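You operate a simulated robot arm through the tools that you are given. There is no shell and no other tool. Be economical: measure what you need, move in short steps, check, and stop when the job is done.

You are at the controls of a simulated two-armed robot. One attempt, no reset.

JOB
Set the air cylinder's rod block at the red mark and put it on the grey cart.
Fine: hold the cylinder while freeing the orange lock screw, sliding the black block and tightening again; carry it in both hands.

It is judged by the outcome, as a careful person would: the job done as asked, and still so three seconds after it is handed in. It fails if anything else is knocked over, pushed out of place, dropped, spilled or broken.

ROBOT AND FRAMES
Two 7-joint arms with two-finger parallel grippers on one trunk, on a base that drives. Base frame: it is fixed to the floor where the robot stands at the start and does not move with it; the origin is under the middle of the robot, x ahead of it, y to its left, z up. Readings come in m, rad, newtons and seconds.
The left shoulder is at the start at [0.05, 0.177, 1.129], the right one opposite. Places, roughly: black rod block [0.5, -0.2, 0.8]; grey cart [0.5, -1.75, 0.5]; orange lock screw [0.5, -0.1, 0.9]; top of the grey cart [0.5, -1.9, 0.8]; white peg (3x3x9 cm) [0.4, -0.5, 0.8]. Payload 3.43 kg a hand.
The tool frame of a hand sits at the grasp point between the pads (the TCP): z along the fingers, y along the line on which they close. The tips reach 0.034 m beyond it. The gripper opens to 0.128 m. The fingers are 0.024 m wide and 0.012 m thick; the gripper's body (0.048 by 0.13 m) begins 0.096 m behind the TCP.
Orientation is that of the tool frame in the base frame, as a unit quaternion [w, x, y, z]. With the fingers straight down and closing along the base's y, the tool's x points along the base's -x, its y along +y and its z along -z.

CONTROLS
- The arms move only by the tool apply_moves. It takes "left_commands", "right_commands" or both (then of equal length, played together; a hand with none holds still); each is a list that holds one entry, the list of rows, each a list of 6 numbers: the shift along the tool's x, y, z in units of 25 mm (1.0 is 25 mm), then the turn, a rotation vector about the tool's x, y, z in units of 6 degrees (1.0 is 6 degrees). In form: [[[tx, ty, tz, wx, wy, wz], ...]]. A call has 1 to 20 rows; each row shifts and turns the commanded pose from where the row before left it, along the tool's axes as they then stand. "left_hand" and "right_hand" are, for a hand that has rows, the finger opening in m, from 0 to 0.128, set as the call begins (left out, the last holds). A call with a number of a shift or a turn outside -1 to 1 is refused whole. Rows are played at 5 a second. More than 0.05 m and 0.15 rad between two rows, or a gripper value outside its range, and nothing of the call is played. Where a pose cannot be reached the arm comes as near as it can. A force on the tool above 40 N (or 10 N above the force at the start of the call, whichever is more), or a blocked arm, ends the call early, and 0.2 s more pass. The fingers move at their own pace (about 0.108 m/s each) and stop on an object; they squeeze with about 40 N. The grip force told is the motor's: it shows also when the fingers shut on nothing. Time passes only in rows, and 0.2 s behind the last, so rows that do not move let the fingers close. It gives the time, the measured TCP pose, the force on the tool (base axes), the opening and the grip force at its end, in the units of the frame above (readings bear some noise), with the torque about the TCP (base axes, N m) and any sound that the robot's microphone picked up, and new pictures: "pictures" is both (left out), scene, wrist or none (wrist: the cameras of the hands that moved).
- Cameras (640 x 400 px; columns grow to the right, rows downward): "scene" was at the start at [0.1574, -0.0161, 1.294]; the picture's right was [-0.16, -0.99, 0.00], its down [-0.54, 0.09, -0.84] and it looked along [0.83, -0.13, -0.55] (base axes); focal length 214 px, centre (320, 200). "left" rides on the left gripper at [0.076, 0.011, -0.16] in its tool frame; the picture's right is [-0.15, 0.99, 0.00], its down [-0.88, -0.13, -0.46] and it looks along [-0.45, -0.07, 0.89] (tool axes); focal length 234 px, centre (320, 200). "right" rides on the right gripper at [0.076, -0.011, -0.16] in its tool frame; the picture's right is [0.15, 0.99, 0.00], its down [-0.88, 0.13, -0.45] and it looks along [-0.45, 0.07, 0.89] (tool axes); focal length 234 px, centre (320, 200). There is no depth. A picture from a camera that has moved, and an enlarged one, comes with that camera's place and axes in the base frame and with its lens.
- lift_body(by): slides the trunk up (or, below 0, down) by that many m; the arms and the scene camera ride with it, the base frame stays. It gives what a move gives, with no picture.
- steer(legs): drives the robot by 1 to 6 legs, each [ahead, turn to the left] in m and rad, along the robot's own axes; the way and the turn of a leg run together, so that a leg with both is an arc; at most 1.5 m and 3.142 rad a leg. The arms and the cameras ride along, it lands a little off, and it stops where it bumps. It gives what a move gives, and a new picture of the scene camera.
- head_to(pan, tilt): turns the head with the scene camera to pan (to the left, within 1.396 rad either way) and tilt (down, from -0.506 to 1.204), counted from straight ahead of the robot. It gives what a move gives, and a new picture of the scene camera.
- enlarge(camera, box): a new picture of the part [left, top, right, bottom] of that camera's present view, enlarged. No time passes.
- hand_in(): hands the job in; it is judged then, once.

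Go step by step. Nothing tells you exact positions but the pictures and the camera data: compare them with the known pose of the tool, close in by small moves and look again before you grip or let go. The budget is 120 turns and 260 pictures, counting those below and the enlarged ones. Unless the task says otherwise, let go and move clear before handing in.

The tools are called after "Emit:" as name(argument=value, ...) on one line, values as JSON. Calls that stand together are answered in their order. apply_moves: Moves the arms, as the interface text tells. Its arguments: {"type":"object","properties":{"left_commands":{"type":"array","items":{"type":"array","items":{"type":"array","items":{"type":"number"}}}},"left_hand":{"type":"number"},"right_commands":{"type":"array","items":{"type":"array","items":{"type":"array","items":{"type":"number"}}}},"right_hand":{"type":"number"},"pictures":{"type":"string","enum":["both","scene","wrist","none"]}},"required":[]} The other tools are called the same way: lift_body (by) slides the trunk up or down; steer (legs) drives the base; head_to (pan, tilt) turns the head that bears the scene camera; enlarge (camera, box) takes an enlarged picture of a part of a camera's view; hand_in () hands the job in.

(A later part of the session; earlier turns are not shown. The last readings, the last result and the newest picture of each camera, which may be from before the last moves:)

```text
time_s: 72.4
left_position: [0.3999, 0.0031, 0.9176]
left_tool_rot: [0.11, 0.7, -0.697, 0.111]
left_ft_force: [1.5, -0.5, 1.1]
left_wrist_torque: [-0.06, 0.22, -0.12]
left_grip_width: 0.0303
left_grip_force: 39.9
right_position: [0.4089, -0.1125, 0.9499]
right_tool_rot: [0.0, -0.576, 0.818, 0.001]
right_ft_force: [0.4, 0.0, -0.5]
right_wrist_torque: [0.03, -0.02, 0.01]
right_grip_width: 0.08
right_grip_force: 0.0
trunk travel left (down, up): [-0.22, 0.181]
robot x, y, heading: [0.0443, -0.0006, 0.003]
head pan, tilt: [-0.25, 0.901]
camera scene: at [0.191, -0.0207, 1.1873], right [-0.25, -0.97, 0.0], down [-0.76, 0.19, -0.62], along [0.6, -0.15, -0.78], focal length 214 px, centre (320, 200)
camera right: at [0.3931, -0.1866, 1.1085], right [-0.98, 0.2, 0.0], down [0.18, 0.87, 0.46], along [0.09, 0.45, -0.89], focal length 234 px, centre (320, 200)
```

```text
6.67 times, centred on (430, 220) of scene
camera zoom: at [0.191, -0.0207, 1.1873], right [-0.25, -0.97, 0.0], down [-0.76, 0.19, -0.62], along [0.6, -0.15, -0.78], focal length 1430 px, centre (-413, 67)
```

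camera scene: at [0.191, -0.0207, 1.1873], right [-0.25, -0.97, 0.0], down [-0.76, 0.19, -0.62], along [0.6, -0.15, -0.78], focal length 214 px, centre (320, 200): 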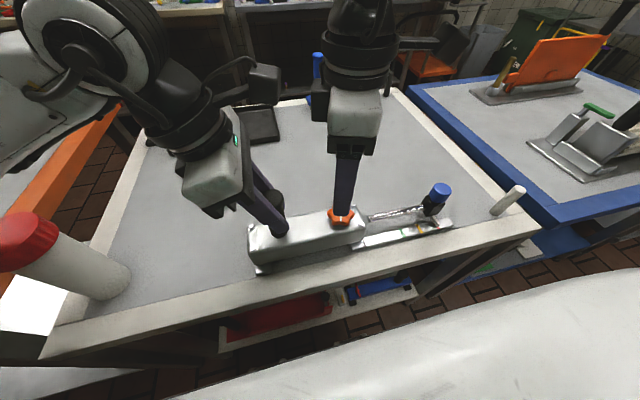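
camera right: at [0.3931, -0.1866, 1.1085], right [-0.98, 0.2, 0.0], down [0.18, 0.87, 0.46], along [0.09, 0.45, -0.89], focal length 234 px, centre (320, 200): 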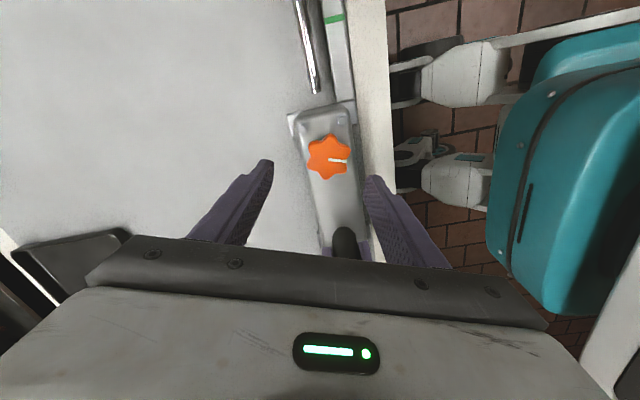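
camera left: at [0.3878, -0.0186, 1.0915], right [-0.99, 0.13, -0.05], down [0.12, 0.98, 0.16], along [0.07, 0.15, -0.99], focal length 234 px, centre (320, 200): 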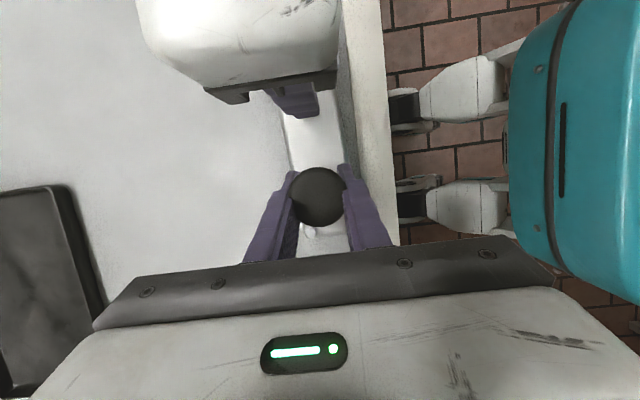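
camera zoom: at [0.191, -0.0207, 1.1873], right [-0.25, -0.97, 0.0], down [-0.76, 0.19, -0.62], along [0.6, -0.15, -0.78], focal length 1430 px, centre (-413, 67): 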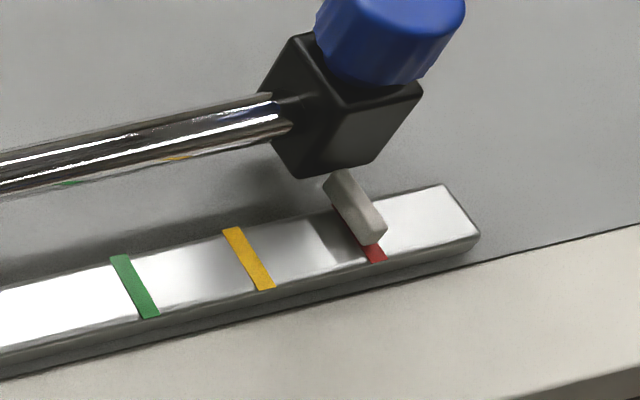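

The setting held. Centre on the knob, descend, close, and tighten clockwise 78° (positive tool z).

Emit:
apply_moves(right_commands=[[[0.07, 0.31, 0.5, 0, 0, 0], [0, 0, 1, 0, 0, 0], [0, 0, 0.94, 0, 0, 0]]], pictures="none")

Emit:
apply_moves(right_commands=[[[0, 0, 0, 0, 0, 0], [0, 0, 0, 0, 0, 0], [0, 0, 0, 0, 0, 0], [0, 0, 0, 0, 0, 1], [0, 0, 0, 0, 0, 1], [0, 0, 0, 0, 0, 1], [0, 0, 0, 0, 0, 1], [0, 0, 0, 0, 0, 1], [0, 0, 0, 0, 0, 1], [0, 0, 0, 0, 0, 1], [0, 0, 0, 0, 0, 1], [0, 0, 0, 0, 0, 1], [0, 0, 0, 0, 0, 1], [0, 0, 0, 0, 0, 1], [0, 0, 0, 0, 0, 1], [0, 0, 0, 0, 0, 1]]], right_hand=0, pictures="wrist")

```text
time_s: 73.2
left_position: [0.3998, 0.0036, 0.9168]
left_tool_rot: [0.11, 0.699, -0.697, 0.111]
left_ft_force: [2.1, -0.1, 2.4]
left_wrist_torque: [-0.04, 0.28, -0.15]
left_grip_width: 0.0304
left_grip_force: 39.5
right_position: [0.4011, -0.11, 0.8891]
right_tool_rot: [0.0, -0.575, 0.818, 0.001]
right_ft_force: [-0.1, 0.7, 0.1]
right_wrist_torque: [0.01, 0.01, -0.01]
right_grip_width: 0.08
right_grip_force: 0.1
trunk travel left (down, up): [-0.22, 0.181]
robot x, y, heading: [0.0461, -0.0007, -0.002]
head pan, tilt: [-0.25, 0.901]
```

```text
time_s: 76.6
left_position: [0.4011, 0.0041, 0.9167]
left_tool_rot: [0.11, 0.7, -0.697, 0.111]
left_ft_force: [-4.0, 12.8, 11.7]
left_wrist_torque: [-0.52, 0.28, -0.5]
left_grip_width: 0.0303
left_grip_force: 39.4
right_position: [0.4014, -0.1114, 0.8885]
right_tool_rot: [-0.002, 0.07, 0.998, -0.001]
right_ft_force: [4.0, -13.9, -4.4]
right_wrist_torque: [-0.35, 0.0, 0.01]
right_grip_width: 0.048
right_grip_force: 39.5
trunk travel left (down, up): [-0.22, 0.181]
robot x, y, heading: [0.0505, 0.0003, -0.002]
head pan, tilt: [-0.25, 0.901]
camera right: at [0.3235, -0.1114, 1.0475], right [-0.01, 1.0, 0.0], down [0.89, 0.01, 0.45], along [0.45, 0.0, -0.89], focal length 234 px, centre (320, 200)
```

right: 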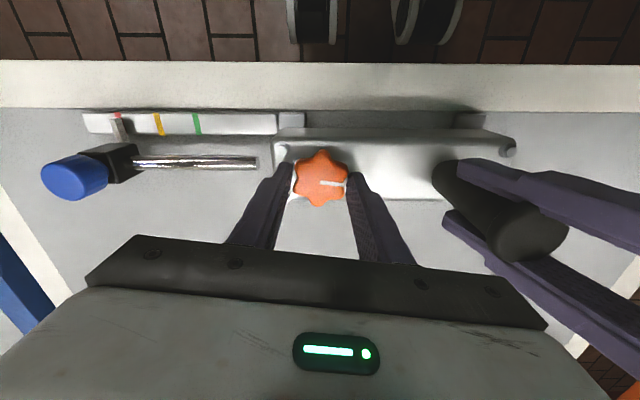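

Line back to about 82°; originally locked at about 0°. Another stroke: release, back 60°, regrip, +60°.

Emit:
apply_moves(right_commands=[[[0, 0, 0, 0, 0, 0], [0, 0, 0, 0, 0, 0], [0, 0, -1, 0, 0, 0], [0, 0, 0, 0, 0, -1], [0, 0, 0, 0, 0, -1], [0, 0, 0, 0, 0, -1], [0, 0, 0, 0, 0, -1], [0, 0, 0, 0, 0, -1], [0, 0, 0, 0, 0, -1], [0, 0, 0, 0, 0, -1], [0, 0, 0, 0, 0, -1], [0, 0, 0, 0, 0, -1], [0, 0, 0, 0, 0, -1], [0, 0, 1, 0, 0, 0]]], right_hand=0.08, pictures="none")

Emit:
apply_moves(right_commands=[[[0, 0, 0, 0, 0, 0], [0, 0, 0, 0, 0, 0], [0, 0, 0, 0, 0, 0], [0, 0, 0, 0, 0, 1], [0, 0, 0, 0, 0, 1], [0, 0, 0, 0, 0, 1], [0, 0, 0, 0, 0, 1], [0, 0, 0, 0, 0, 1], [0, 0, 0, 0, 0, 1], [0, 0, 0, 0, 0, 1], [0, 0, 0, 0, 0, 1], [0, 0, 0, 0, 0, 1], [0, 0, 0, 0, 0, 1]]], right_hand=0, pictures="wrist")

```text
time_s: 79.6
left_position: [0.3988, 0.0038, 0.9167]
left_tool_rot: [0.111, 0.699, -0.698, 0.112]
left_ft_force: [1.4, 1.3, 1.8]
left_wrist_torque: [-0.24, 0.32, 0.05]
left_grip_width: 0.0299
left_grip_force: 40.0
right_position: [0.4008, -0.1098, 0.8889]
right_tool_rot: [0.0, -0.439, 0.898, 0.001]
right_ft_force: [0.2, 0.3, -0.2]
right_wrist_torque: [-0.03, -0.01, 0.01]
right_grip_width: 0.0802
right_grip_force: 0.0
trunk travel left (down, up): [-0.22, 0.181]
robot x, y, heading: [0.0529, 0.0017, 0.004]
head pan, tilt: [-0.25, 0.901]
```

```text
time_s: 82.4
left_position: [0.3989, 0.0055, 0.9161]
left_tool_rot: [0.11, 0.7, -0.697, 0.11]
left_ft_force: [-6.8, 10.6, 6.7]
left_wrist_torque: [-0.73, 0.18, -0.56]
left_grip_width: 0.0303
left_grip_force: 39.6
right_position: [0.3999, -0.111, 0.8888]
right_tool_rot: [-0.002, 0.07, 0.998, -0.001]
right_ft_force: [7.6, -15.4, -0.6]
right_wrist_torque: [-0.5, -0.17, 0.03]
right_grip_width: 0.0479
right_grip_force: 40.4
trunk travel left (down, up): [-0.22, 0.181]
robot x, y, heading: [0.0475, -0.0025, -0.002]
head pan, tilt: [-0.25, 0.901]
camera right: at [0.3237, -0.1113, 1.0476], right [-0.01, 1.0, 0.0], down [0.89, 0.01, 0.45], along [0.45, 0.0, -0.89], focal length 234 px, centre (320, 200)
```

right: 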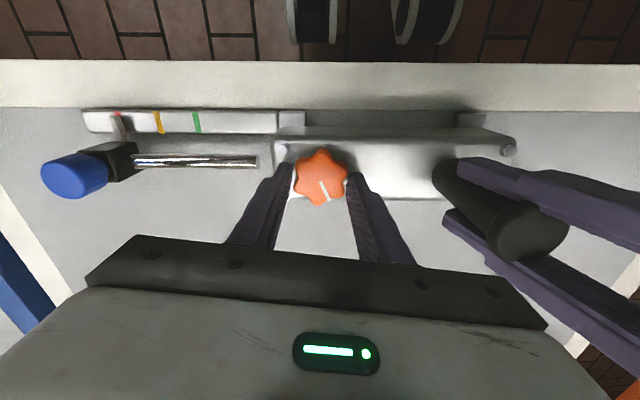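

Third stroke, until it binds.

Emit:
apply_moves(right_commands=[[[0, 0, 0, 0, 0, 0], [0, 0, 0, 0, 0, 0], [0, 0, -1, 0, 0, 0], [0, 0, 0, 0, 0, -1], [0, 0, 0, 0, 0, -1], [0, 0, 0, 0, 0, -1], [0, 0, 0, 0, 0, -1], [0, 0, 0, 0, 0, -1], [0, 0, 0, 0, 0, -1], [0, 0, 0, 0, 0, -1], [0, 0, 0, 0, 0, -1], [0, 0, 0, 0, 0, -1], [0, 0, 0, 0, 0, -1], [0, 0, 1, 0, 0, 0]]], right_hand=0.08, pictures="none")

Emit:
apply_moves(right_commands=[[[0, 0, 0, 0, 0, 0], [0, 0, 0, 0, 0, 0], [0, 0, 0, 0, 0, 0], [0, 0, 0, 0, 0, 1], [0, 0, 0, 0, 0, 1], [0, 0, 0, 0, 0, 1], [0, 0, 0, 0, 0, 1], [0, 0, 0, 0, 0, 1]]], right_hand=0, pictures="wrist")

```text
time_s: 85.4
left_position: [0.3992, 0.0047, 0.9168]
left_tool_rot: [0.111, 0.7, -0.697, 0.112]
left_ft_force: [2.0, 1.9, 0.0]
left_wrist_torque: [-0.1, 0.3, -0.08]
left_grip_width: 0.0303
left_grip_force: 40.2
right_position: [0.4007, -0.1086, 0.8892]
right_tool_rot: [0.0, -0.44, 0.898, 0.001]
right_ft_force: [-0.9, -0.2, 0.5]
right_wrist_torque: [0.04, 0.01, 0.0]
right_grip_width: 0.08
right_grip_force: 0.0
trunk travel left (down, up): [-0.22, 0.181]
robot x, y, heading: [0.047, 0.002, -0.003]
head pan, tilt: [-0.25, 0.901]
```

```text
time_s: 87.2
left_position: [0.4001, 0.005, 0.9172]
left_tool_rot: [0.111, 0.699, -0.698, 0.112]
left_ft_force: [0.0, 1.1, 1.1]
left_wrist_torque: [-0.35, 0.14, -0.58]
left_grip_width: 0.0307
left_grip_force: 40.5
right_position: [0.401, -0.1106, 0.8878]
right_tool_rot: [-0.001, -0.191, 0.982, 0.0]
right_ft_force: [0.6, -1.8, 1.0]
right_wrist_torque: [-0.07, 0.04, 0.54]
right_grip_width: 0.0476
right_grip_force: 40.0
trunk travel left (down, up): [-0.22, 0.181]
robot x, y, heading: [0.0475, 0.0006, 0.003]
head pan, tilt: [-0.25, 0.901]
camera right: at [0.3344, -0.1492, 1.0477], right [-0.51, 0.86, 0.0], down [0.77, 0.45, 0.45], along [0.39, 0.23, -0.89], focal length 234 px, centre (320, 200)
```

right: 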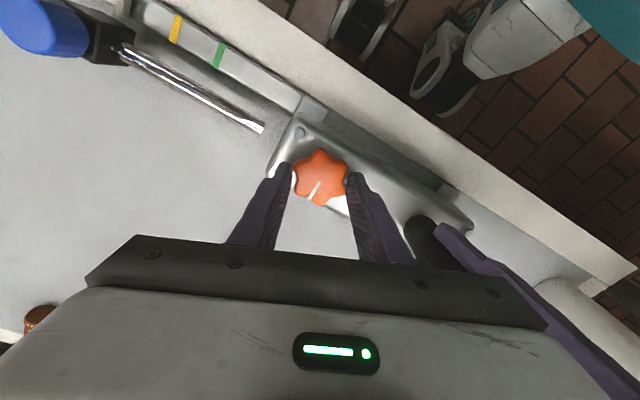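

Resistance is appearing (0.54 N m) as the line nears its original position. Turn 12° more and check.

Emit:
apply_moves(right_commands=[[[0, 0, 0, 0, 0, 1], [0, 0, 0, 0, 0, 1]]], pictures="wrist")

```text
time_s: 87.8
left_position: [0.3998, 0.0045, 0.9168]
left_tool_rot: [0.11, 0.699, -0.698, 0.111]
left_ft_force: [-2.2, 4.0, 3.8]
left_wrist_torque: [-0.02, 0.17, -1.17]
left_grip_width: 0.0303
left_grip_force: 39.9
right_position: [0.4011, -0.1099, 0.8887]
right_tool_rot: [0.0, -0.089, 0.996, 0.0]
right_ft_force: [3.4, -4.6, -1.5]
right_wrist_torque: [-0.22, -0.27, 1.26]
right_grip_width: 0.0467
right_grip_force: 40.3
trunk travel left (down, up): [-0.22, 0.181]
robot x, y, heading: [0.0482, 0.0007, 0.001]
head pan, tilt: [-0.25, 0.901]
camera right: at [0.3276, -0.1348, 1.0479], right [-0.32, 0.95, 0.0], down [0.84, 0.28, 0.46], along [0.43, 0.15, -0.89], focal length 234 px, centre (320, 200)
```

right: 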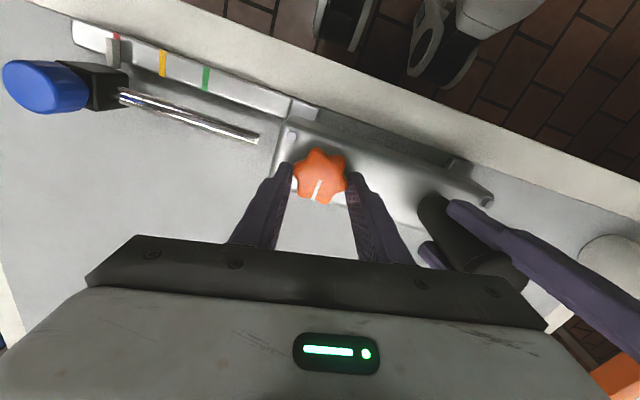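

Torque rose to 1.26 N m and the knob line stopped: it's binding. One small extra turn to be sure.

Emit:
apply_moves(right_commands=[[[0, 0, 0, 0, 0, 1], [0, 0, 0, 0, 0, 0]]], pictures="wrist")

Emit:
enlarge(camera="scene", box=[390, 190, 470, 250])

```text
time_s: 88.4
left_position: [0.3998, 0.004, 0.9171]
left_tool_rot: [0.111, 0.7, -0.697, 0.111]
left_ft_force: [-4.8, 7.7, 4.3]
left_wrist_torque: [0.06, -0.04, -0.94]
left_grip_width: 0.0306
left_grip_force: 40.0
right_position: [0.4012, -0.1105, 0.8875]
right_tool_rot: [0.0, -0.036, 0.999, -0.001]
right_ft_force: [5.8, -8.5, -0.5]
right_wrist_torque: [-0.37, 0.03, 0.97]
right_grip_width: 0.0478
right_grip_force: 40.2
trunk travel left (down, up): [-0.22, 0.181]
robot x, y, heading: [0.0492, -0.002, 0.003]
head pan, tilt: [-0.25, 0.901]
camera right: at [0.3254, -0.127, 1.048], right [-0.22, 0.98, 0.0], down [0.87, 0.19, 0.46], along [0.44, 0.1, -0.89], focal length 234 px, centre (320, 200)
```

right: 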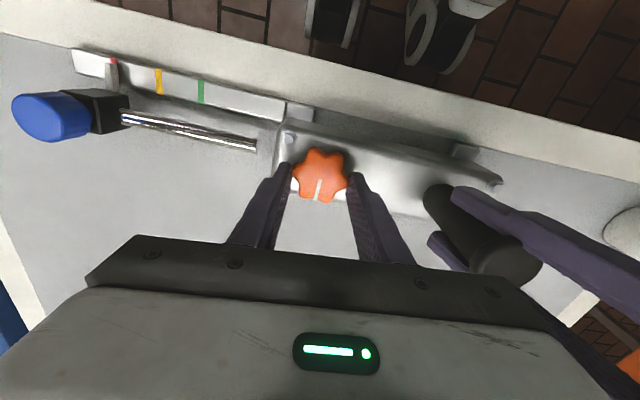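

```text
6.67 times, centred on (430, 220) of scene
camera zoom: at [0.1907, -0.0207, 1.1874], right [-0.25, -0.97, 0.0], down [-0.76, 0.19, -0.62], along [0.6, -0.15, -0.78], focal length 1430 px, centre (-413, 67)
```

zoom: 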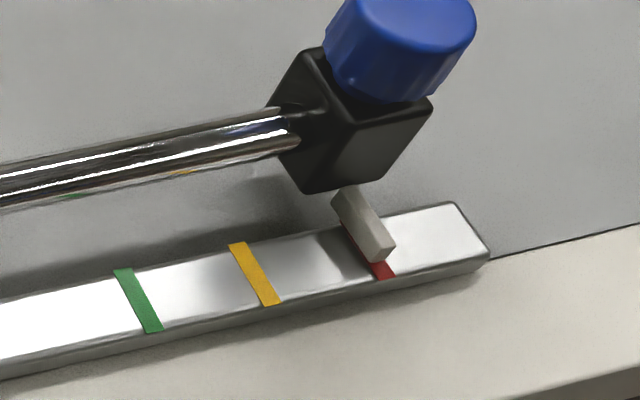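

The lock is tight and the pointer still on red. For the carry, the left holds the post and the right should hold the body end; first I release and raise the right hand, and re-lean the left hand further away for clearance.

Emit:
apply_moves(right_commands=[[[0, 0, 0, 0, 0, 0], [0, 0, 0, 0, 0, 0], [0, 0, -1, 0, 0, 0], [0, 0, -1, 0, 0, 0], [0, 0, -1, 0, 0, 0], [0, -1, 0, 0, 0, 0], [0, -1, 0, 0, 0, 0], [0, -1, 0, 0, 0, 0]]], right_hand=0.09, pictures="none")

Emit:
apply_moves(left_commands=[[[0, 0, 0, 0, 0, 0], [0, 0, 0, 0, 0, 0], [0, 0, 0, 0, 0, 0], [0, 0, 0, 0, 1, 0], [0, 0, 0, 0, 1, 0], [0, 0, 0, 0, 1, 0]]], left_hand=0.08, right_commands=[[[0, 0, 0, 0, 0, 1], [0, 0, 0, 0, 0, 1], [0, 0, 0, 0, 0, 1], [0, 0, 0, 0, 0, 1], [0, 0, 0, 0, 0, 1], [0, 0, 0, 0, 0, 1]]], pictures="wrist")

```text
time_s: 90.2
left_position: [0.3985, 0.0038, 0.9181]
left_tool_rot: [0.112, 0.699, -0.697, 0.111]
left_ft_force: [0.0, -1.5, 0.1]
left_wrist_torque: [0.03, 0.02, 0.13]
left_grip_width: 0.0302
left_grip_force: 40.1
right_position: [0.4047, -0.1854, 0.9637]
right_tool_rot: [-0.001, -0.037, 0.999, 0.001]
right_ft_force: [0.0, 0.8, -0.5]
right_wrist_torque: [0.02, 0.02, 0.03]
right_grip_width: 0.0898
right_grip_force: 0.0
trunk travel left (down, up): [-0.22, 0.181]
robot x, y, heading: [0.0476, -0.0001, -0.001]
head pan, tilt: [-0.25, 0.901]
```

```text
time_s: 91.6
left_position: [0.3995, 0.0055, 0.9175]
left_tool_rot: [0.219, 0.673, -0.671, 0.22]
left_ft_force: [0.4, 0.4, -0.5]
left_wrist_torque: [-0.02, 0.03, 0.0]
left_grip_width: 0.08
left_grip_force: 0.1
right_position: [0.4067, -0.1845, 0.9623]
right_tool_rot: [0.0, 0.276, 0.961, 0.001]
right_ft_force: [-0.2, 0.9, 0.8]
right_wrist_torque: [0.01, -0.01, 0.0]
right_grip_width: 0.0901
right_grip_force: 0.0
trunk travel left (down, up): [-0.22, 0.181]
robot x, y, heading: [0.0484, -0.0008, 0.002]
head pan, tilt: [-0.25, 0.901]
camera right: at [0.335, -0.1543, 1.1227], right [0.4, 0.92, 0.0], down [0.82, -0.36, 0.45], along [0.42, -0.18, -0.89], focal length 234 px, centre (320, 200)
camera left: at [0.3869, 0.0373, 1.0898], right [-0.99, 0.11, -0.09], down [0.13, 0.98, -0.15], along [0.07, -0.16, -0.98], focal length 234 px, centre (320, 200)
```

right: 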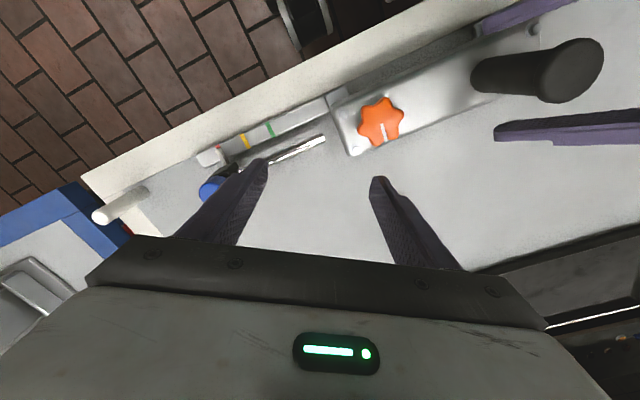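
left: 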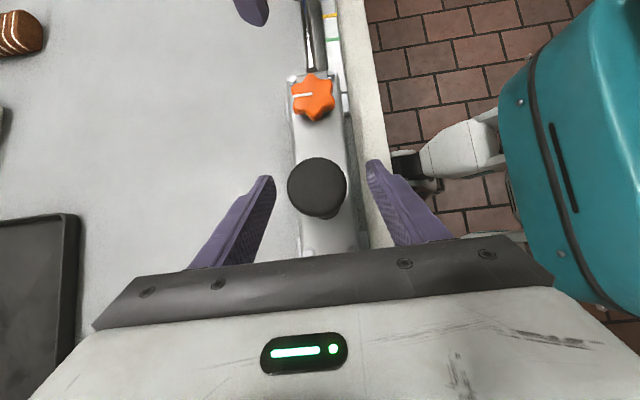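

Left clears well. Close the left on the post again and turn the right hand to +90° (closing across the body).

Emit:
apply_moves(left_commands=[[[0, 0, 0, 0, 0, 0], [0, 0, 0, 0, 0, 0], [0, 0, 0, 0, 0, 0], [0, 0, 0, 0, 0, 0], [0, 0, 0, 0, 0, 0], [0, 0, 0, 0, 0, 0], [0, 0, 0, 0, 0, 0], [0, 0, 0, 0, 0, 0], [0, 0, 0, 0, 0, 0], [0, 0, 0, 0, 0, 0]]], left_hand=0, right_commands=[[[0, 0, 0, 0, 0, 0.97], [0, 0, 0, 0, 0, 0.97], [0, 0, 0, 0, 0, 0.97], [0, 0, 0, 0, 0, 0.97], [0, 0, 0, 0, 0, 0.97], [0, 0, 0, 0, 0, 0.97], [0, 0, 0, 0, 0, 0.97], [0, 0, 0, 0, 0, 0.97], [0, 0, 0, 0, 0, 0.97], [0, 0, 0, 0, 0, 0.97]]], pictures="both")

```text
time_s: 93.8
left_position: [0.3989, 0.0054, 0.916]
left_tool_rot: [0.217, 0.674, -0.671, 0.219]
left_ft_force: [0.6, 1.5, 2.0]
left_wrist_torque: [-0.06, 0.4, -0.36]
left_grip_width: 0.0305
left_grip_force: 39.9
right_position: [0.406, -0.1848, 0.9641]
right_tool_rot: [-0.001, 0.708, 0.706, 0.0]
right_ft_force: [0.4, -1.2, 0.1]
right_wrist_torque: [0.0, 0.01, 0.0]
right_grip_width: 0.0899
right_grip_force: 0.0
trunk travel left (down, up): [-0.22, 0.181]
robot x, y, heading: [0.0488, 0.0009, 0.002]
head pan, tilt: [-0.25, 0.901]
camera scene: at [0.1909, -0.0205, 1.1874], right [-0.25, -0.97, 0.0], down [-0.76, 0.19, -0.62], along [0.6, -0.15, -0.78], focal length 214 px, centre (320, 200)
camera right: at [0.3947, -0.1088, 1.1227], right [0.99, 0.14, 0.0], down [0.13, -0.88, 0.45], along [0.06, -0.45, -0.89], focal length 234 px, centre (320, 200)
camera left: at [0.387, 0.0371, 1.0898], right [-0.99, 0.11, -0.09], down [0.13, 0.98, -0.15], along [0.07, -0.16, -0.98], focal length 234 px, centre (320, 200)
```

scene: 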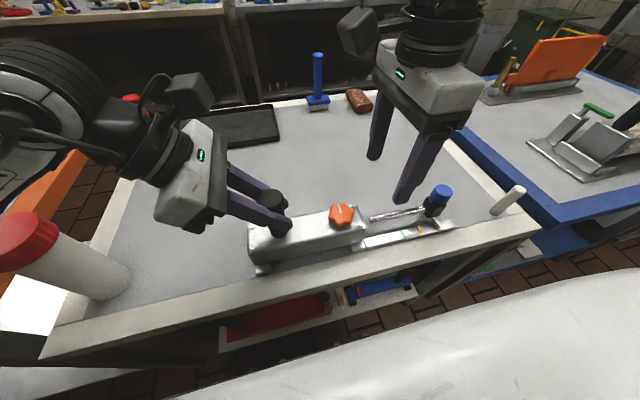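
right: 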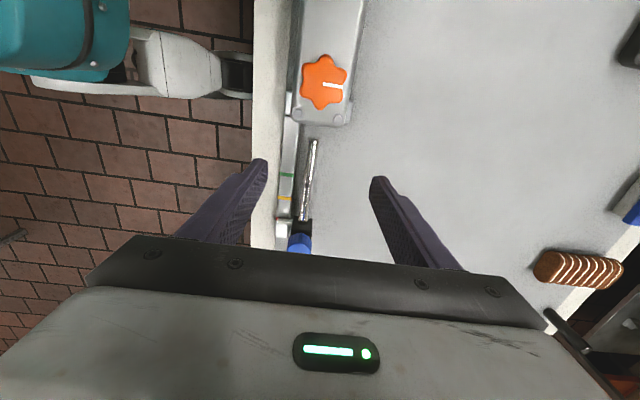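
left: 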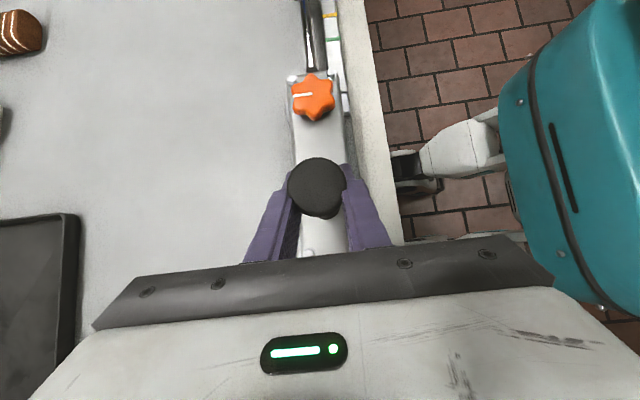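

Both hands clear. Move the right over the body end (y≈-0.128) and descend straddling the body.

Emit:
apply_moves(right_commands=[[[0, -0.16, 1, 0, 0, 0], [0, 0, 1, 0, 0, 0], [0.76, 0, 0, 0, 0, 0], [0.76, 0, 0, 0, 0, 0], [0.76, 0, 0, 0, 0, 0]]], pictures="wrist")

```text
time_s: 95.0
left_position: [0.3986, 0.0042, 0.9173]
left_tool_rot: [0.218, 0.673, -0.672, 0.219]
left_ft_force: [1.5, 1.5, 3.0]
left_wrist_torque: [0.04, 0.4, -0.36]
left_grip_width: 0.0304
left_grip_force: 40.1
right_position: [0.4026, -0.1277, 0.9138]
right_tool_rot: [-0.001, 0.708, 0.707, 0.0]
right_ft_force: [0.3, 0.2, -0.1]
right_wrist_torque: [0.02, 0.04, 0.0]
right_grip_width: 0.0902
right_grip_force: 0.1
trunk travel left (down, up): [-0.22, 0.181]
robot x, y, heading: [0.0514, -0.0004, 0.003]
head pan, tilt: [-0.25, 0.901]
camera right: at [0.3903, -0.0523, 1.0722], right [0.99, 0.15, 0.0], down [0.13, -0.88, 0.45], along [0.07, -0.45, -0.89], focal length 234 px, centre (320, 200)
```

right: 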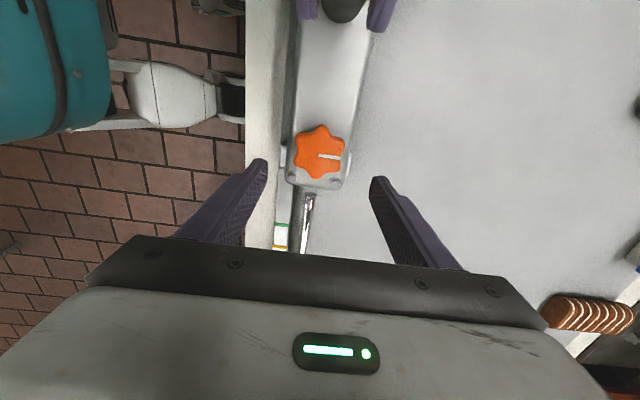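

Centred across the body. Descend.

Emit:
apply_moves(right_commands=[[[0, 0, 0.85, 0, 0, 0], [0, 0, 0.85, 0, 0, 0], [0, 0, 0.85, 0, 0, 0]]], pictures="both")

```text
time_s: 95.8
left_position: [0.3993, 0.004, 0.9167]
left_tool_rot: [0.218, 0.674, -0.671, 0.219]
left_ft_force: [0.3, 1.3, 0.1]
left_wrist_torque: [0.05, 0.35, -0.39]
left_grip_width: 0.0302
left_grip_force: 40.0
right_position: [0.4023, -0.127, 0.8504]
right_tool_rot: [-0.001, 0.708, 0.707, 0.0]
right_ft_force: [-0.1, -0.4, -0.7]
right_wrist_torque: [0.01, -0.01, 0.04]
right_grip_width: 0.09
right_grip_force: 0.1
trunk travel left (down, up): [-0.22, 0.181]
robot x, y, heading: [0.0462, -0.0013, -0.004]
head pan, tilt: [-0.25, 0.901]
camera scene: at [0.1909, -0.0205, 1.1874], right [-0.25, -0.97, 0.0], down [-0.76, 0.19, -0.62], along [0.6, -0.15, -0.78], focal length 214 px, centre (320, 200)
camera right: at [0.3901, -0.0519, 1.0088], right [0.99, 0.14, 0.0], down [0.13, -0.88, 0.45], along [0.06, -0.45, -0.89], focal length 234 px, centre (320, 200)
```

scene: 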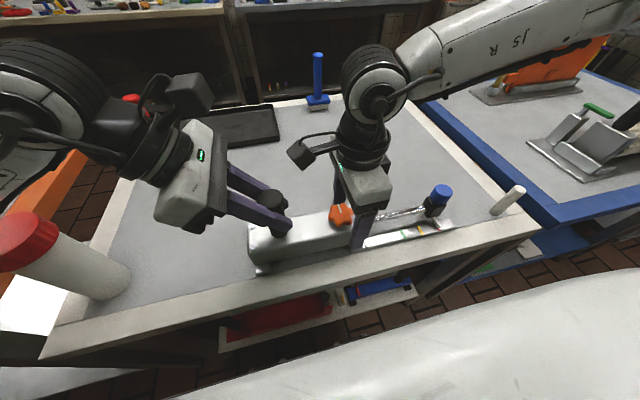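
right: 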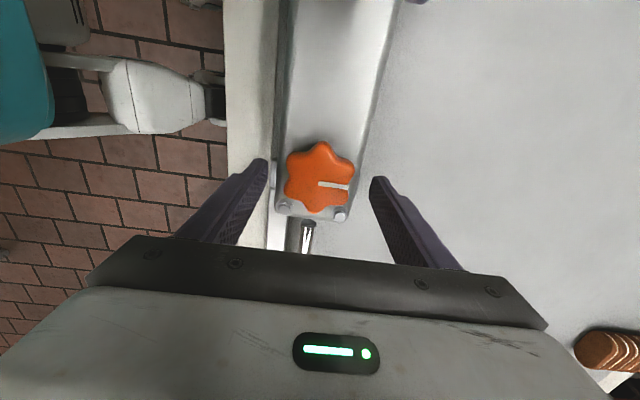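

Straddling well. Close the right hand on the body.

Emit:
apply_moves(right_commands=[[[0, 0, 0, 0, 0, 0], [0, 0, 0, 0, 0, 0], [0, 0, 0, 0, 0, 0], [0, 0, 0, 0, 0, 0]]], right_hand=0, pictures="wrist")

Emit:
head_to(pan=-1.3, tilt=0.3)

```text
time_s: 96.8
left_position: [0.4008, 0.0049, 0.9171]
left_tool_rot: [0.218, 0.674, -0.67, 0.222]
left_ft_force: [11.8, 0.3, 0.4]
left_wrist_torque: [-0.39, 0.31, 0.64]
left_grip_width: 0.0301
left_grip_force: 39.7
right_position: [0.4008, -0.127, 0.8492]
right_tool_rot: [-0.002, 0.706, 0.708, 0.0]
right_ft_force: [-13.3, 0.5, -0.7]
right_wrist_torque: [0.18, -0.68, 0.82]
right_grip_width: 0.0638
right_grip_force: 40.2
trunk travel left (down, up): [-0.22, 0.181]
robot x, y, heading: [0.0503, -0.0016, 0.003]
head pan, tilt: [-0.25, 0.901]
camera right: at [0.3893, -0.0519, 1.0085], right [0.99, 0.15, 0.0], down [0.13, -0.88, 0.45], along [0.06, -0.45, -0.89], focal length 234 px, centre (320, 200)
```

right: 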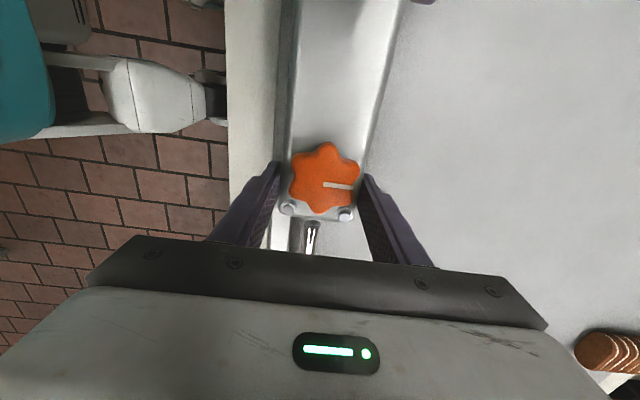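

```text
time_s: 98.1
left_position: [0.3996, 0.0036, 0.9178]
left_tool_rot: [0.216, 0.674, -0.67, 0.222]
left_ft_force: [14.7, 1.9, 2.1]
left_wrist_torque: [0.01, 0.1, 0.65]
left_grip_width: 0.0302
left_grip_force: 39.8
right_position: [0.402, -0.1279, 0.8485]
right_tool_rot: [-0.002, 0.707, 0.707, 0.0]
right_ft_force: [-16.0, -0.5, -0.5]
right_wrist_torque: [0.33, -0.85, 1.18]
right_grip_width: 0.0636
right_grip_force: 40.4
trunk travel left (down, up): [-0.22, 0.181]
robot x, y, heading: [0.0465, -0.004, -0.0]
head pan, tilt: [-1.3, 0.3]
camera scene: at [0.143, -0.0919, 1.2396], right [-0.96, -0.27, 0.0], down [-0.08, 0.29, -0.96], along [0.26, -0.92, -0.3], focal length 214 px, centre (320, 200)
```

scene: 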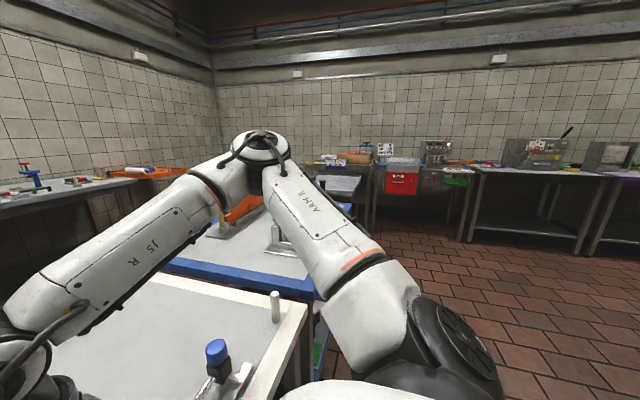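

Firm on both. I'll ease the small internal x load, then lift with the trunk so both hands rise together.

Emit:
apply_moves(right_commands=[[[0, -0.08, 0, 0, 0, 0], [0, 0, 0, 0, 0, 0]]], pictures="none")

Emit:
lift_body(by=0.04)

Emit:
head_to(pan=-0.25, tilt=0.9)

```text
time_s: 98.7
left_position: [0.3999, 0.0035, 0.9172]
left_tool_rot: [0.217, 0.674, -0.671, 0.22]
left_ft_force: [9.7, 6.7, 4.9]
left_wrist_torque: [-0.21, -0.55, 0.23]
left_grip_width: 0.0303
left_grip_force: 40.1
right_position: [0.401, -0.1281, 0.85]
right_tool_rot: [0.0, 0.708, 0.706, 0.0]
right_ft_force: [-7.4, -6.8, 0.7]
right_wrist_torque: [0.63, 0.06, 0.67]
right_grip_width: 0.0637
right_grip_force: 40.4
trunk travel left (down, up): [-0.22, 0.181]
robot x, y, heading: [0.0456, 0.0013, -0.001]
head pan, tilt: [-1.3, 0.3]
```

```text
time_s: 99.5
left_position: [0.3998, 0.0033, 0.9572]
left_tool_rot: [0.217, 0.674, -0.671, 0.219]
left_ft_force: [5.9, 8.3, 4.0]
left_wrist_torque: [-0.29, -0.28, 0.26]
left_grip_width: 0.0303
left_grip_force: 39.8
right_position: [0.4004, -0.1281, 0.8896]
right_tool_rot: [-0.001, 0.708, 0.706, -0.001]
right_ft_force: [-5.6, -8.0, -15.5]
right_wrist_torque: [-0.22, -0.1, 0.4]
right_grip_width: 0.0637
right_grip_force: 40.7
trunk travel left (down, up): [-0.26, 0.141]
robot x, y, heading: [0.047, 0.0031, 0.002]
head pan, tilt: [-1.3, 0.3]
```

```text
time_s: 100.8
left_position: [0.3995, 0.0051, 0.957]
left_tool_rot: [0.218, 0.674, -0.672, 0.219]
left_ft_force: [3.2, 10.0, 5.8]
left_wrist_torque: [-0.11, 0.17, -0.17]
left_grip_width: 0.0302
left_grip_force: 39.7
right_position: [0.3994, -0.1273, 0.8892]
right_tool_rot: [0.0, 0.707, 0.707, 0.0]
right_ft_force: [-2.6, -10.9, -17.0]
right_wrist_torque: [-0.58, -0.39, 0.48]
right_grip_width: 0.0634
right_grip_force: 39.9
trunk travel left (down, up): [-0.26, 0.141]
robot x, y, heading: [0.0489, 0.0031, 0.001]
head pan, tilt: [-0.25, 0.901]
camera scene: at [0.1915, -0.0208, 1.2273], right [-0.25, -0.97, 0.0], down [-0.76, 0.19, -0.62], along [0.6, -0.15, -0.78], focal length 214 px, centre (320, 200)
```

scene: 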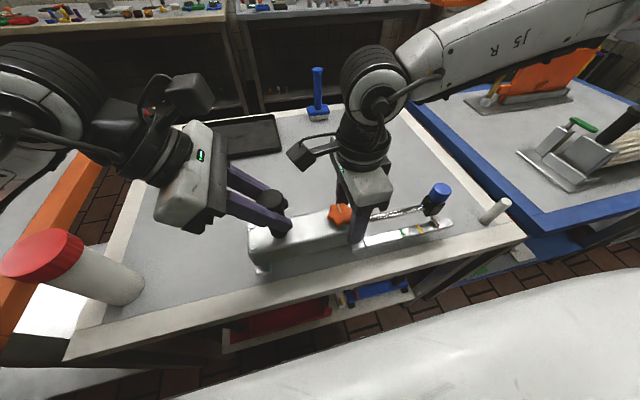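

It's lifted level and firmly held. Raise another 6 cm and back away from the table.

Emit:
lift_body(by=0.06)

Emit:
steer(legs=[[-0.25, 0]])

```text
time_s: 101.8
left_position: [0.4004, 0.0049, 1.0161]
left_tool_rot: [0.218, 0.673, -0.672, 0.219]
left_ft_force: [0.9, 11.5, 6.3]
left_wrist_torque: [-0.21, 0.24, -0.32]
left_grip_width: 0.0303
left_grip_force: 40.5
right_position: [0.4007, -0.1285, 0.9496]
right_tool_rot: [-0.001, 0.707, 0.707, -0.002]
right_ft_force: [-0.8, -11.0, -16.9]
right_wrist_torque: [-0.4, -0.36, 0.47]
right_grip_width: 0.0638
right_grip_force: 40.6
trunk travel left (down, up): [-0.32, 0.081]
robot x, y, heading: [0.0483, 0.0026, -0.002]
head pan, tilt: [-0.25, 0.901]
```

```text
time_s: 103.6
left_position: [0.1497, 0.0042, 1.0166]
left_tool_rot: [0.217, 0.674, -0.671, 0.22]
left_ft_force: [0.4, 10.9, 4.2]
left_wrist_torque: [-0.15, 0.24, -0.13]
left_grip_width: 0.0304
left_grip_force: 39.9
right_position: [0.1508, -0.1277, 0.9497]
right_tool_rot: [-0.001, 0.708, 0.707, -0.001]
right_ft_force: [0.5, -11.6, -15.7]
right_wrist_torque: [-0.25, -0.34, 0.18]
right_grip_width: 0.0638
right_grip_force: 40.5
trunk travel left (down, up): [-0.32, 0.081]
robot x, y, heading: [-0.2025, 0.0001, 0.0]
head pan, tilt: [-0.25, 0.901]
camera scene: at [-0.0592, -0.0208, 1.2873], right [-0.25, -0.97, 0.0], down [-0.76, 0.19, -0.62], along [0.6, -0.15, -0.78], focal length 214 px, centre (320, 200)
```

scene: 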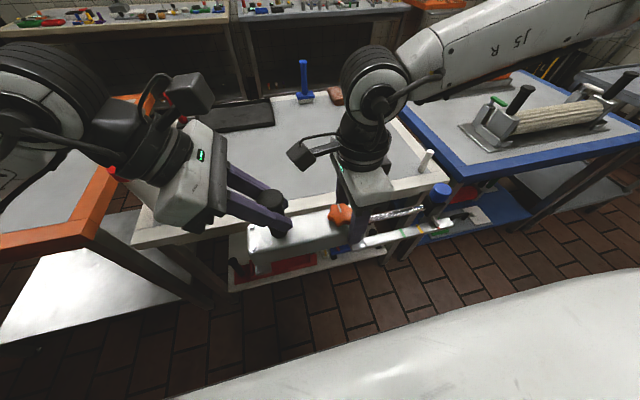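

Held fine. Back another 0.2 m, then turn right toward the cart's aisle.

Emit:
steer(legs=[[-0.2, 0], [0, -1.571]])

Emit:
head_to(pan=0.5, tilt=0.45)

```text
time_s: 109.1
left_position: [-0.4036, -0.3517, 1.0167]
left_tool_rot: [-0.309, 0.005, 0.951, 0.001]
left_ft_force: [-2.8, -1.9, -5.5]
left_wrist_torque: [0.23, 0.06, -0.04]
left_grip_width: 0.0304
left_grip_force: 40.0
right_position: [-0.535, -0.3499, 0.9489]
right_tool_rot: [-0.001, 1.0, -0.009, 0.0]
right_ft_force: [2.0, 1.0, -5.1]
right_wrist_torque: [-0.4, -0.06, 0.28]
right_grip_width: 0.0636
right_grip_force: 40.4
trunk travel left (down, up): [-0.32, 0.081]
robot x, y, heading: [-0.4006, 0.0008, -1.585]
head pan, tilt: [-0.25, 0.901]
camera scene: at [-0.4243, -0.1457, 1.2872], right [-0.97, 0.26, 0.0], down [0.2, 0.76, -0.62], along [-0.16, -0.6, -0.78], focal length 214 px, centre (320, 200)
```

scene: 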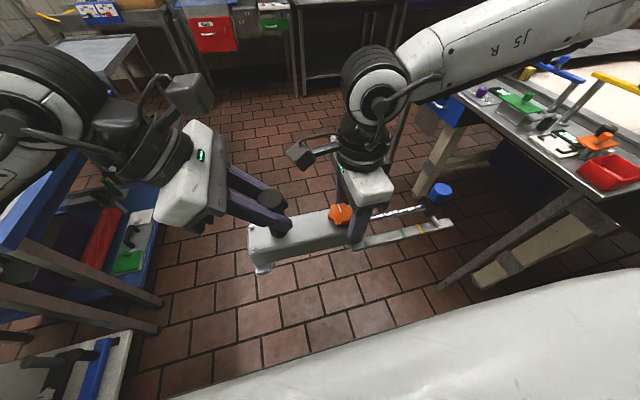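

```text
time_s: 110.2
left_position: [-0.4031, -0.3527, 1.0166]
left_tool_rot: [-0.309, 0.005, 0.951, 0.001]
left_ft_force: [-2.1, -0.6, -3.1]
left_wrist_torque: [0.26, 0.18, -0.06]
left_grip_width: 0.0304
left_grip_force: 39.5
right_position: [-0.5362, -0.3501, 0.9491]
right_tool_rot: [-0.002, 1.0, -0.008, -0.001]
right_ft_force: [2.0, 0.9, -6.8]
right_wrist_torque: [-0.34, 0.03, 0.11]
right_grip_width: 0.0638
right_grip_force: 39.7
trunk travel left (down, up): [-0.32, 0.081]
robot x, y, heading: [-0.4015, -0.0009, -1.586]
head pan, tilt: [0.499, 0.45]
camera scene: at [-0.3617, -0.1542, 1.3255], right [-0.89, -0.46, 0.0], down [-0.2, 0.39, -0.9], along [0.42, -0.8, -0.44], focal length 214 px, centre (320, 200)
```

scene: 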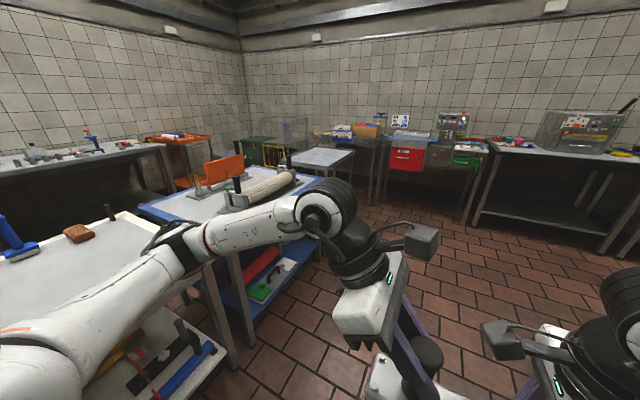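

The cart stands past the blue table, clear aisle ahead. Drive partway and look at the cart.

Emit:
steer(legs=[[1.2, 0.015]])

Emit:
head_to(pan=0.9, tilt=0.5)

```text
time_s: 116.2
left_position: [-0.4066, -1.544, 1.0163]
left_tool_rot: [-0.308, -0.003, 0.951, -0.001]
left_ft_force: [-1.8, -2.1, -4.7]
left_wrist_torque: [0.25, -0.05, -0.01]
left_grip_width: 0.0304
left_grip_force: 40.0
right_position: [-0.5389, -1.5452, 0.9491]
right_tool_rot: [-0.001, 1.0, 0.0, 0.0]
right_ft_force: [1.8, 2.7, -6.2]
right_wrist_torque: [-0.39, -0.03, 0.28]
right_grip_width: 0.0636
right_grip_force: 39.8
trunk travel left (down, up): [-0.32, 0.081]
robot x, y, heading: [-0.407, -1.1913, -1.571]
head pan, tilt: [0.499, 0.45]
camera scene: at [-0.3678, -1.3463, 1.3255], right [-0.88, -0.48, 0.0], down [-0.21, 0.38, -0.9], along [0.43, -0.79, -0.44], focal length 214 px, centre (320, 200)
```

scene: 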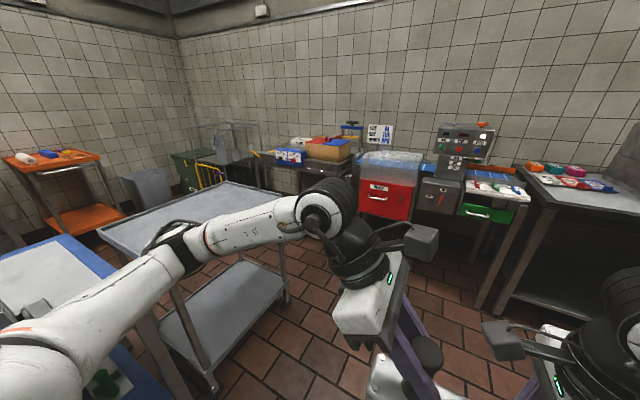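

```text
time_s: 117.1
left_position: [-0.4067, -1.5452, 1.0169]
left_tool_rot: [-0.31, -0.003, 0.951, -0.001]
left_ft_force: [-2.4, 0.0, -3.9]
left_wrist_torque: [0.28, 0.24, -0.02]
left_grip_width: 0.0304
left_grip_force: 39.8
right_position: [-0.5388, -1.5452, 0.9485]
right_tool_rot: [-0.002, 1.0, 0.001, 0.0]
right_ft_force: [2.4, 0.3, -6.6]
right_wrist_torque: [-0.31, -0.01, 0.05]
right_grip_width: 0.0638
right_grip_force: 39.5
trunk travel left (down, up): [-0.32, 0.081]
robot x, y, heading: [-0.4129, -1.1951, -1.573]
head pan, tilt: [0.901, 0.499]
camera scene: at [-0.3405, -1.3219, 1.3211], right [-0.62, -0.78, 0.0], down [-0.37, 0.3, -0.88], along [0.69, -0.55, -0.48], focal length 214 px, centre (320, 200)
```

scene: 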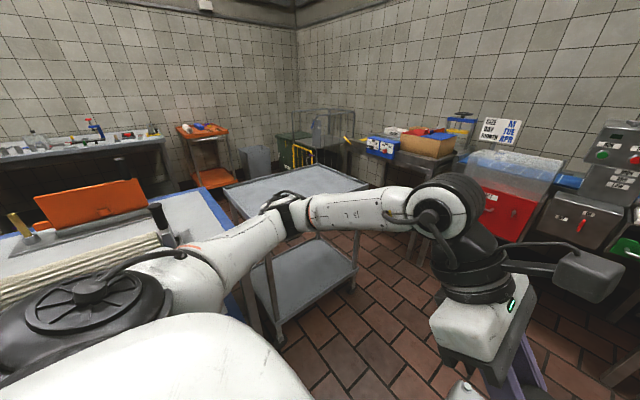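

The empty grey cart's top spans about x 0.37–0.87, y -1.58 to -2.28. I'll drive to y≈-1.78, turn to face it.

Emit:
steer(legs=[[0.58, 0], [0, 1.571]])

Emit:
head_to(pan=-0.25, tilt=0.7)

```text
time_s: 124.2
left_position: [-0.0588, -1.7703, 1.0166]
left_tool_rot: [0.219, 0.673, -0.672, 0.218]
left_ft_force: [2.3, -0.6, -5.3]
left_wrist_torque: [0.03, 0.29, -0.03]
left_grip_width: 0.0303
left_grip_force: 39.6
right_position: [-0.0584, -1.9027, 0.9494]
right_tool_rot: [-0.002, 0.708, 0.706, -0.001]
right_ft_force: [-2.1, -0.2, -5.0]
right_wrist_torque: [0.12, -0.4, 0.28]
right_grip_width: 0.0636
right_grip_force: 40.1
trunk travel left (down, up): [-0.32, 0.081]
robot x, y, heading: [-0.4106, -1.7785, 0.001]
head pan, tilt: [0.901, 0.499]
camera scene: at [-0.2844, -1.7058, 1.3211], right [0.78, -0.62, 0.0], down [-0.3, -0.37, -0.88], along [0.55, 0.69, -0.48], focal length 214 px, centre (320, 200)
```

scene: 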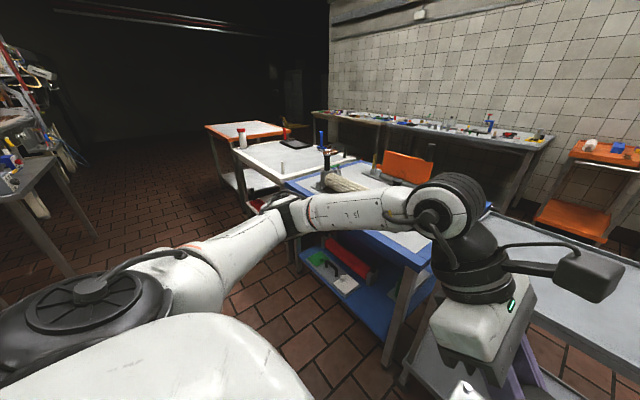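

```text
time_s: 125.6
left_position: [-0.0596, -1.7703, 1.016]
left_tool_rot: [0.218, 0.674, -0.671, 0.219]
left_ft_force: [0.1, -2.6, -4.1]
left_wrist_torque: [-0.17, 0.3, -0.07]
left_grip_width: 0.0303
left_grip_force: 39.8
right_position: [-0.0589, -1.9028, 0.9495]
right_tool_rot: [-0.001, 0.708, 0.707, -0.001]
right_ft_force: [-1.5, 1.9, -7.2]
right_wrist_torque: [-0.03, -0.36, 0.14]
right_grip_width: 0.0638
right_grip_force: 39.6
trunk travel left (down, up): [-0.32, 0.081]
robot x, y, heading: [-0.412, -1.7732, -0.001]
head pan, tilt: [-0.25, 0.7]
camera scene: at [-0.2587, -1.7981, 1.3034], right [-0.25, -0.97, 0.0], down [-0.62, 0.16, -0.76], along [0.74, -0.19, -0.64], focal length 214 px, centre (320, 200)
```

scene: 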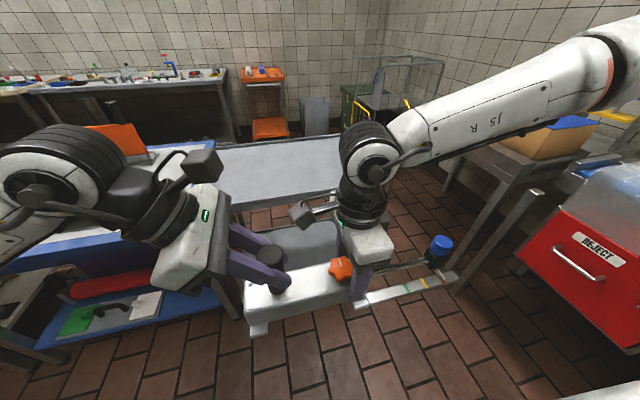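

Aligned with the cart (object centre y≈-1.93). Drive ahead 0.46 m, stopping short of touching the cart.

Emit:
steer(legs=[[0.46, 0]])

```text
time_s: 128.2
left_position: [0.3763, -1.7718, 1.0168]
left_tool_rot: [0.219, 0.673, -0.672, 0.217]
left_ft_force: [0.5, -1.7, -3.2]
left_wrist_torque: [-0.46, 0.12, 0.04]
left_grip_width: 0.0301
left_grip_force: 39.7
right_position: [0.3777, -1.9052, 0.9485]
right_tool_rot: [-0.002, 0.708, 0.706, -0.001]
right_ft_force: [0.7, 2.2, -7.4]
right_wrist_torque: [0.31, -0.17, -0.02]
right_grip_width: 0.0637
right_grip_force: 40.2
trunk travel left (down, up): [-0.32, 0.081]
robot x, y, heading: [0.0316, -1.7779, -0.003]
head pan, tilt: [-0.25, 0.7]
stopped in leg 1: the robot was blocked; the commanded pose is now the measured one
camera scene: at [0.1793, -1.7995, 1.3034], right [-0.25, -0.97, 0.0], down [-0.62, 0.16, -0.76], along [0.74, -0.19, -0.64], focal length 214 px, centre (320, 200)
```

scene: 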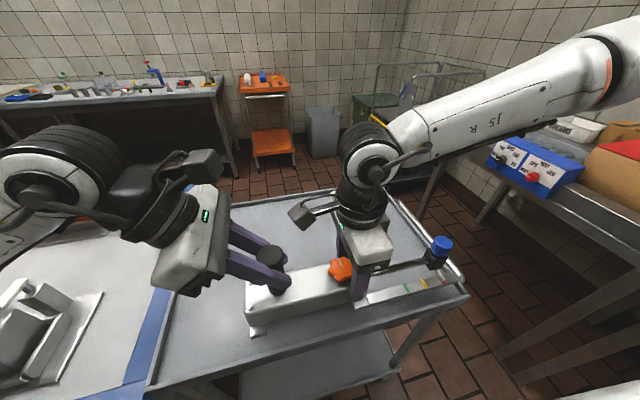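

Blocked gently at x=0.03; the cart top's near edge is at about x=0.335. I extend both arms forward together, in two stages.

Emit:
apply_moves(left_commands=[[[0, -0.5, 0, 0, 0, 0], [0, -0.5, 0, 0, 0, 0], [0, -0.5, 0, 0, 0, 0]]], right_commands=[[[0, 0.5, 0, 0, 0, 0], [0, 0.5, 0, 0, 0, 0], [0, 0.5, 0, 0, 0, 0]]], pictures="none")

Emit:
apply_moves(left_commands=[[[0, -0.5, 0, 0, 0, 0], [0, -0.5, 0, 0, 0, 0], [0, -0.5, 0, 0, 0, 0]]], right_commands=[[[0, 0.5, 0, 0, 0, 0], [0, 0.5, 0, 0, 0, 0], [0, 0.5, 0, 0, 0, 0]]], pictures="scene")

```text
time_s: 129.0
left_position: [0.4176, -1.7721, 1.0161]
left_tool_rot: [0.219, 0.673, -0.672, 0.217]
left_ft_force: [0.8, -8.4, -7.3]
left_wrist_torque: [0.5, -0.17, 0.21]
left_grip_width: 0.0303
left_grip_force: 39.9
right_position: [0.4166, -1.9038, 0.9496]
right_tool_rot: [-0.002, 0.709, 0.705, -0.002]
right_ft_force: [-0.4, 7.6, -3.7]
right_wrist_torque: [-0.61, 0.13, -0.18]
right_grip_width: 0.0634
right_grip_force: 39.6
trunk travel left (down, up): [-0.32, 0.081]
robot x, y, heading: [0.0262, -1.7757, -0.007]
head pan, tilt: [-0.25, 0.7]
```

```text
time_s: 129.8
left_position: [0.453, -1.7722, 1.0163]
left_tool_rot: [-0.219, -0.672, 0.673, -0.218]
left_ft_force: [-1.2, -15.3, -9.1]
left_wrist_torque: [0.37, -0.01, 0.31]
left_grip_width: 0.0304
left_grip_force: 39.7
right_position: [0.4529, -1.9066, 0.9485]
right_tool_rot: [-0.004, 0.709, 0.706, 0.001]
right_ft_force: [0.8, 14.3, -0.3]
right_wrist_torque: [-0.72, 0.02, -0.36]
right_grip_width: 0.0638
right_grip_force: 40.3
trunk travel left (down, up): [-0.32, 0.081]
robot x, y, heading: [0.0294, -1.7784, 0.0]
head pan, tilt: [-0.25, 0.7]
camera scene: at [0.18, -1.7996, 1.3033], right [-0.25, -0.97, 0.0], down [-0.62, 0.16, -0.76], along [0.74, -0.19, -0.65], focal length 214 px, centre (320, 200)
```

scene: 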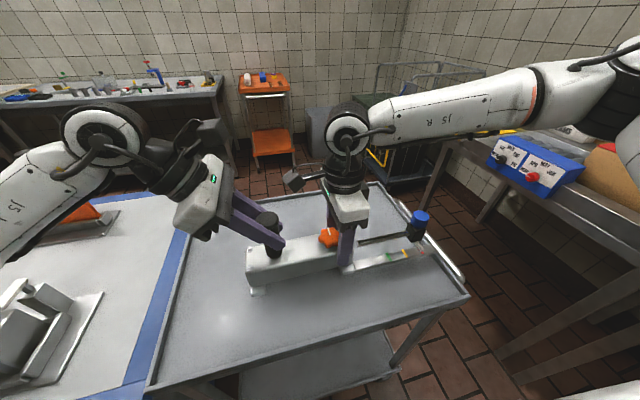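

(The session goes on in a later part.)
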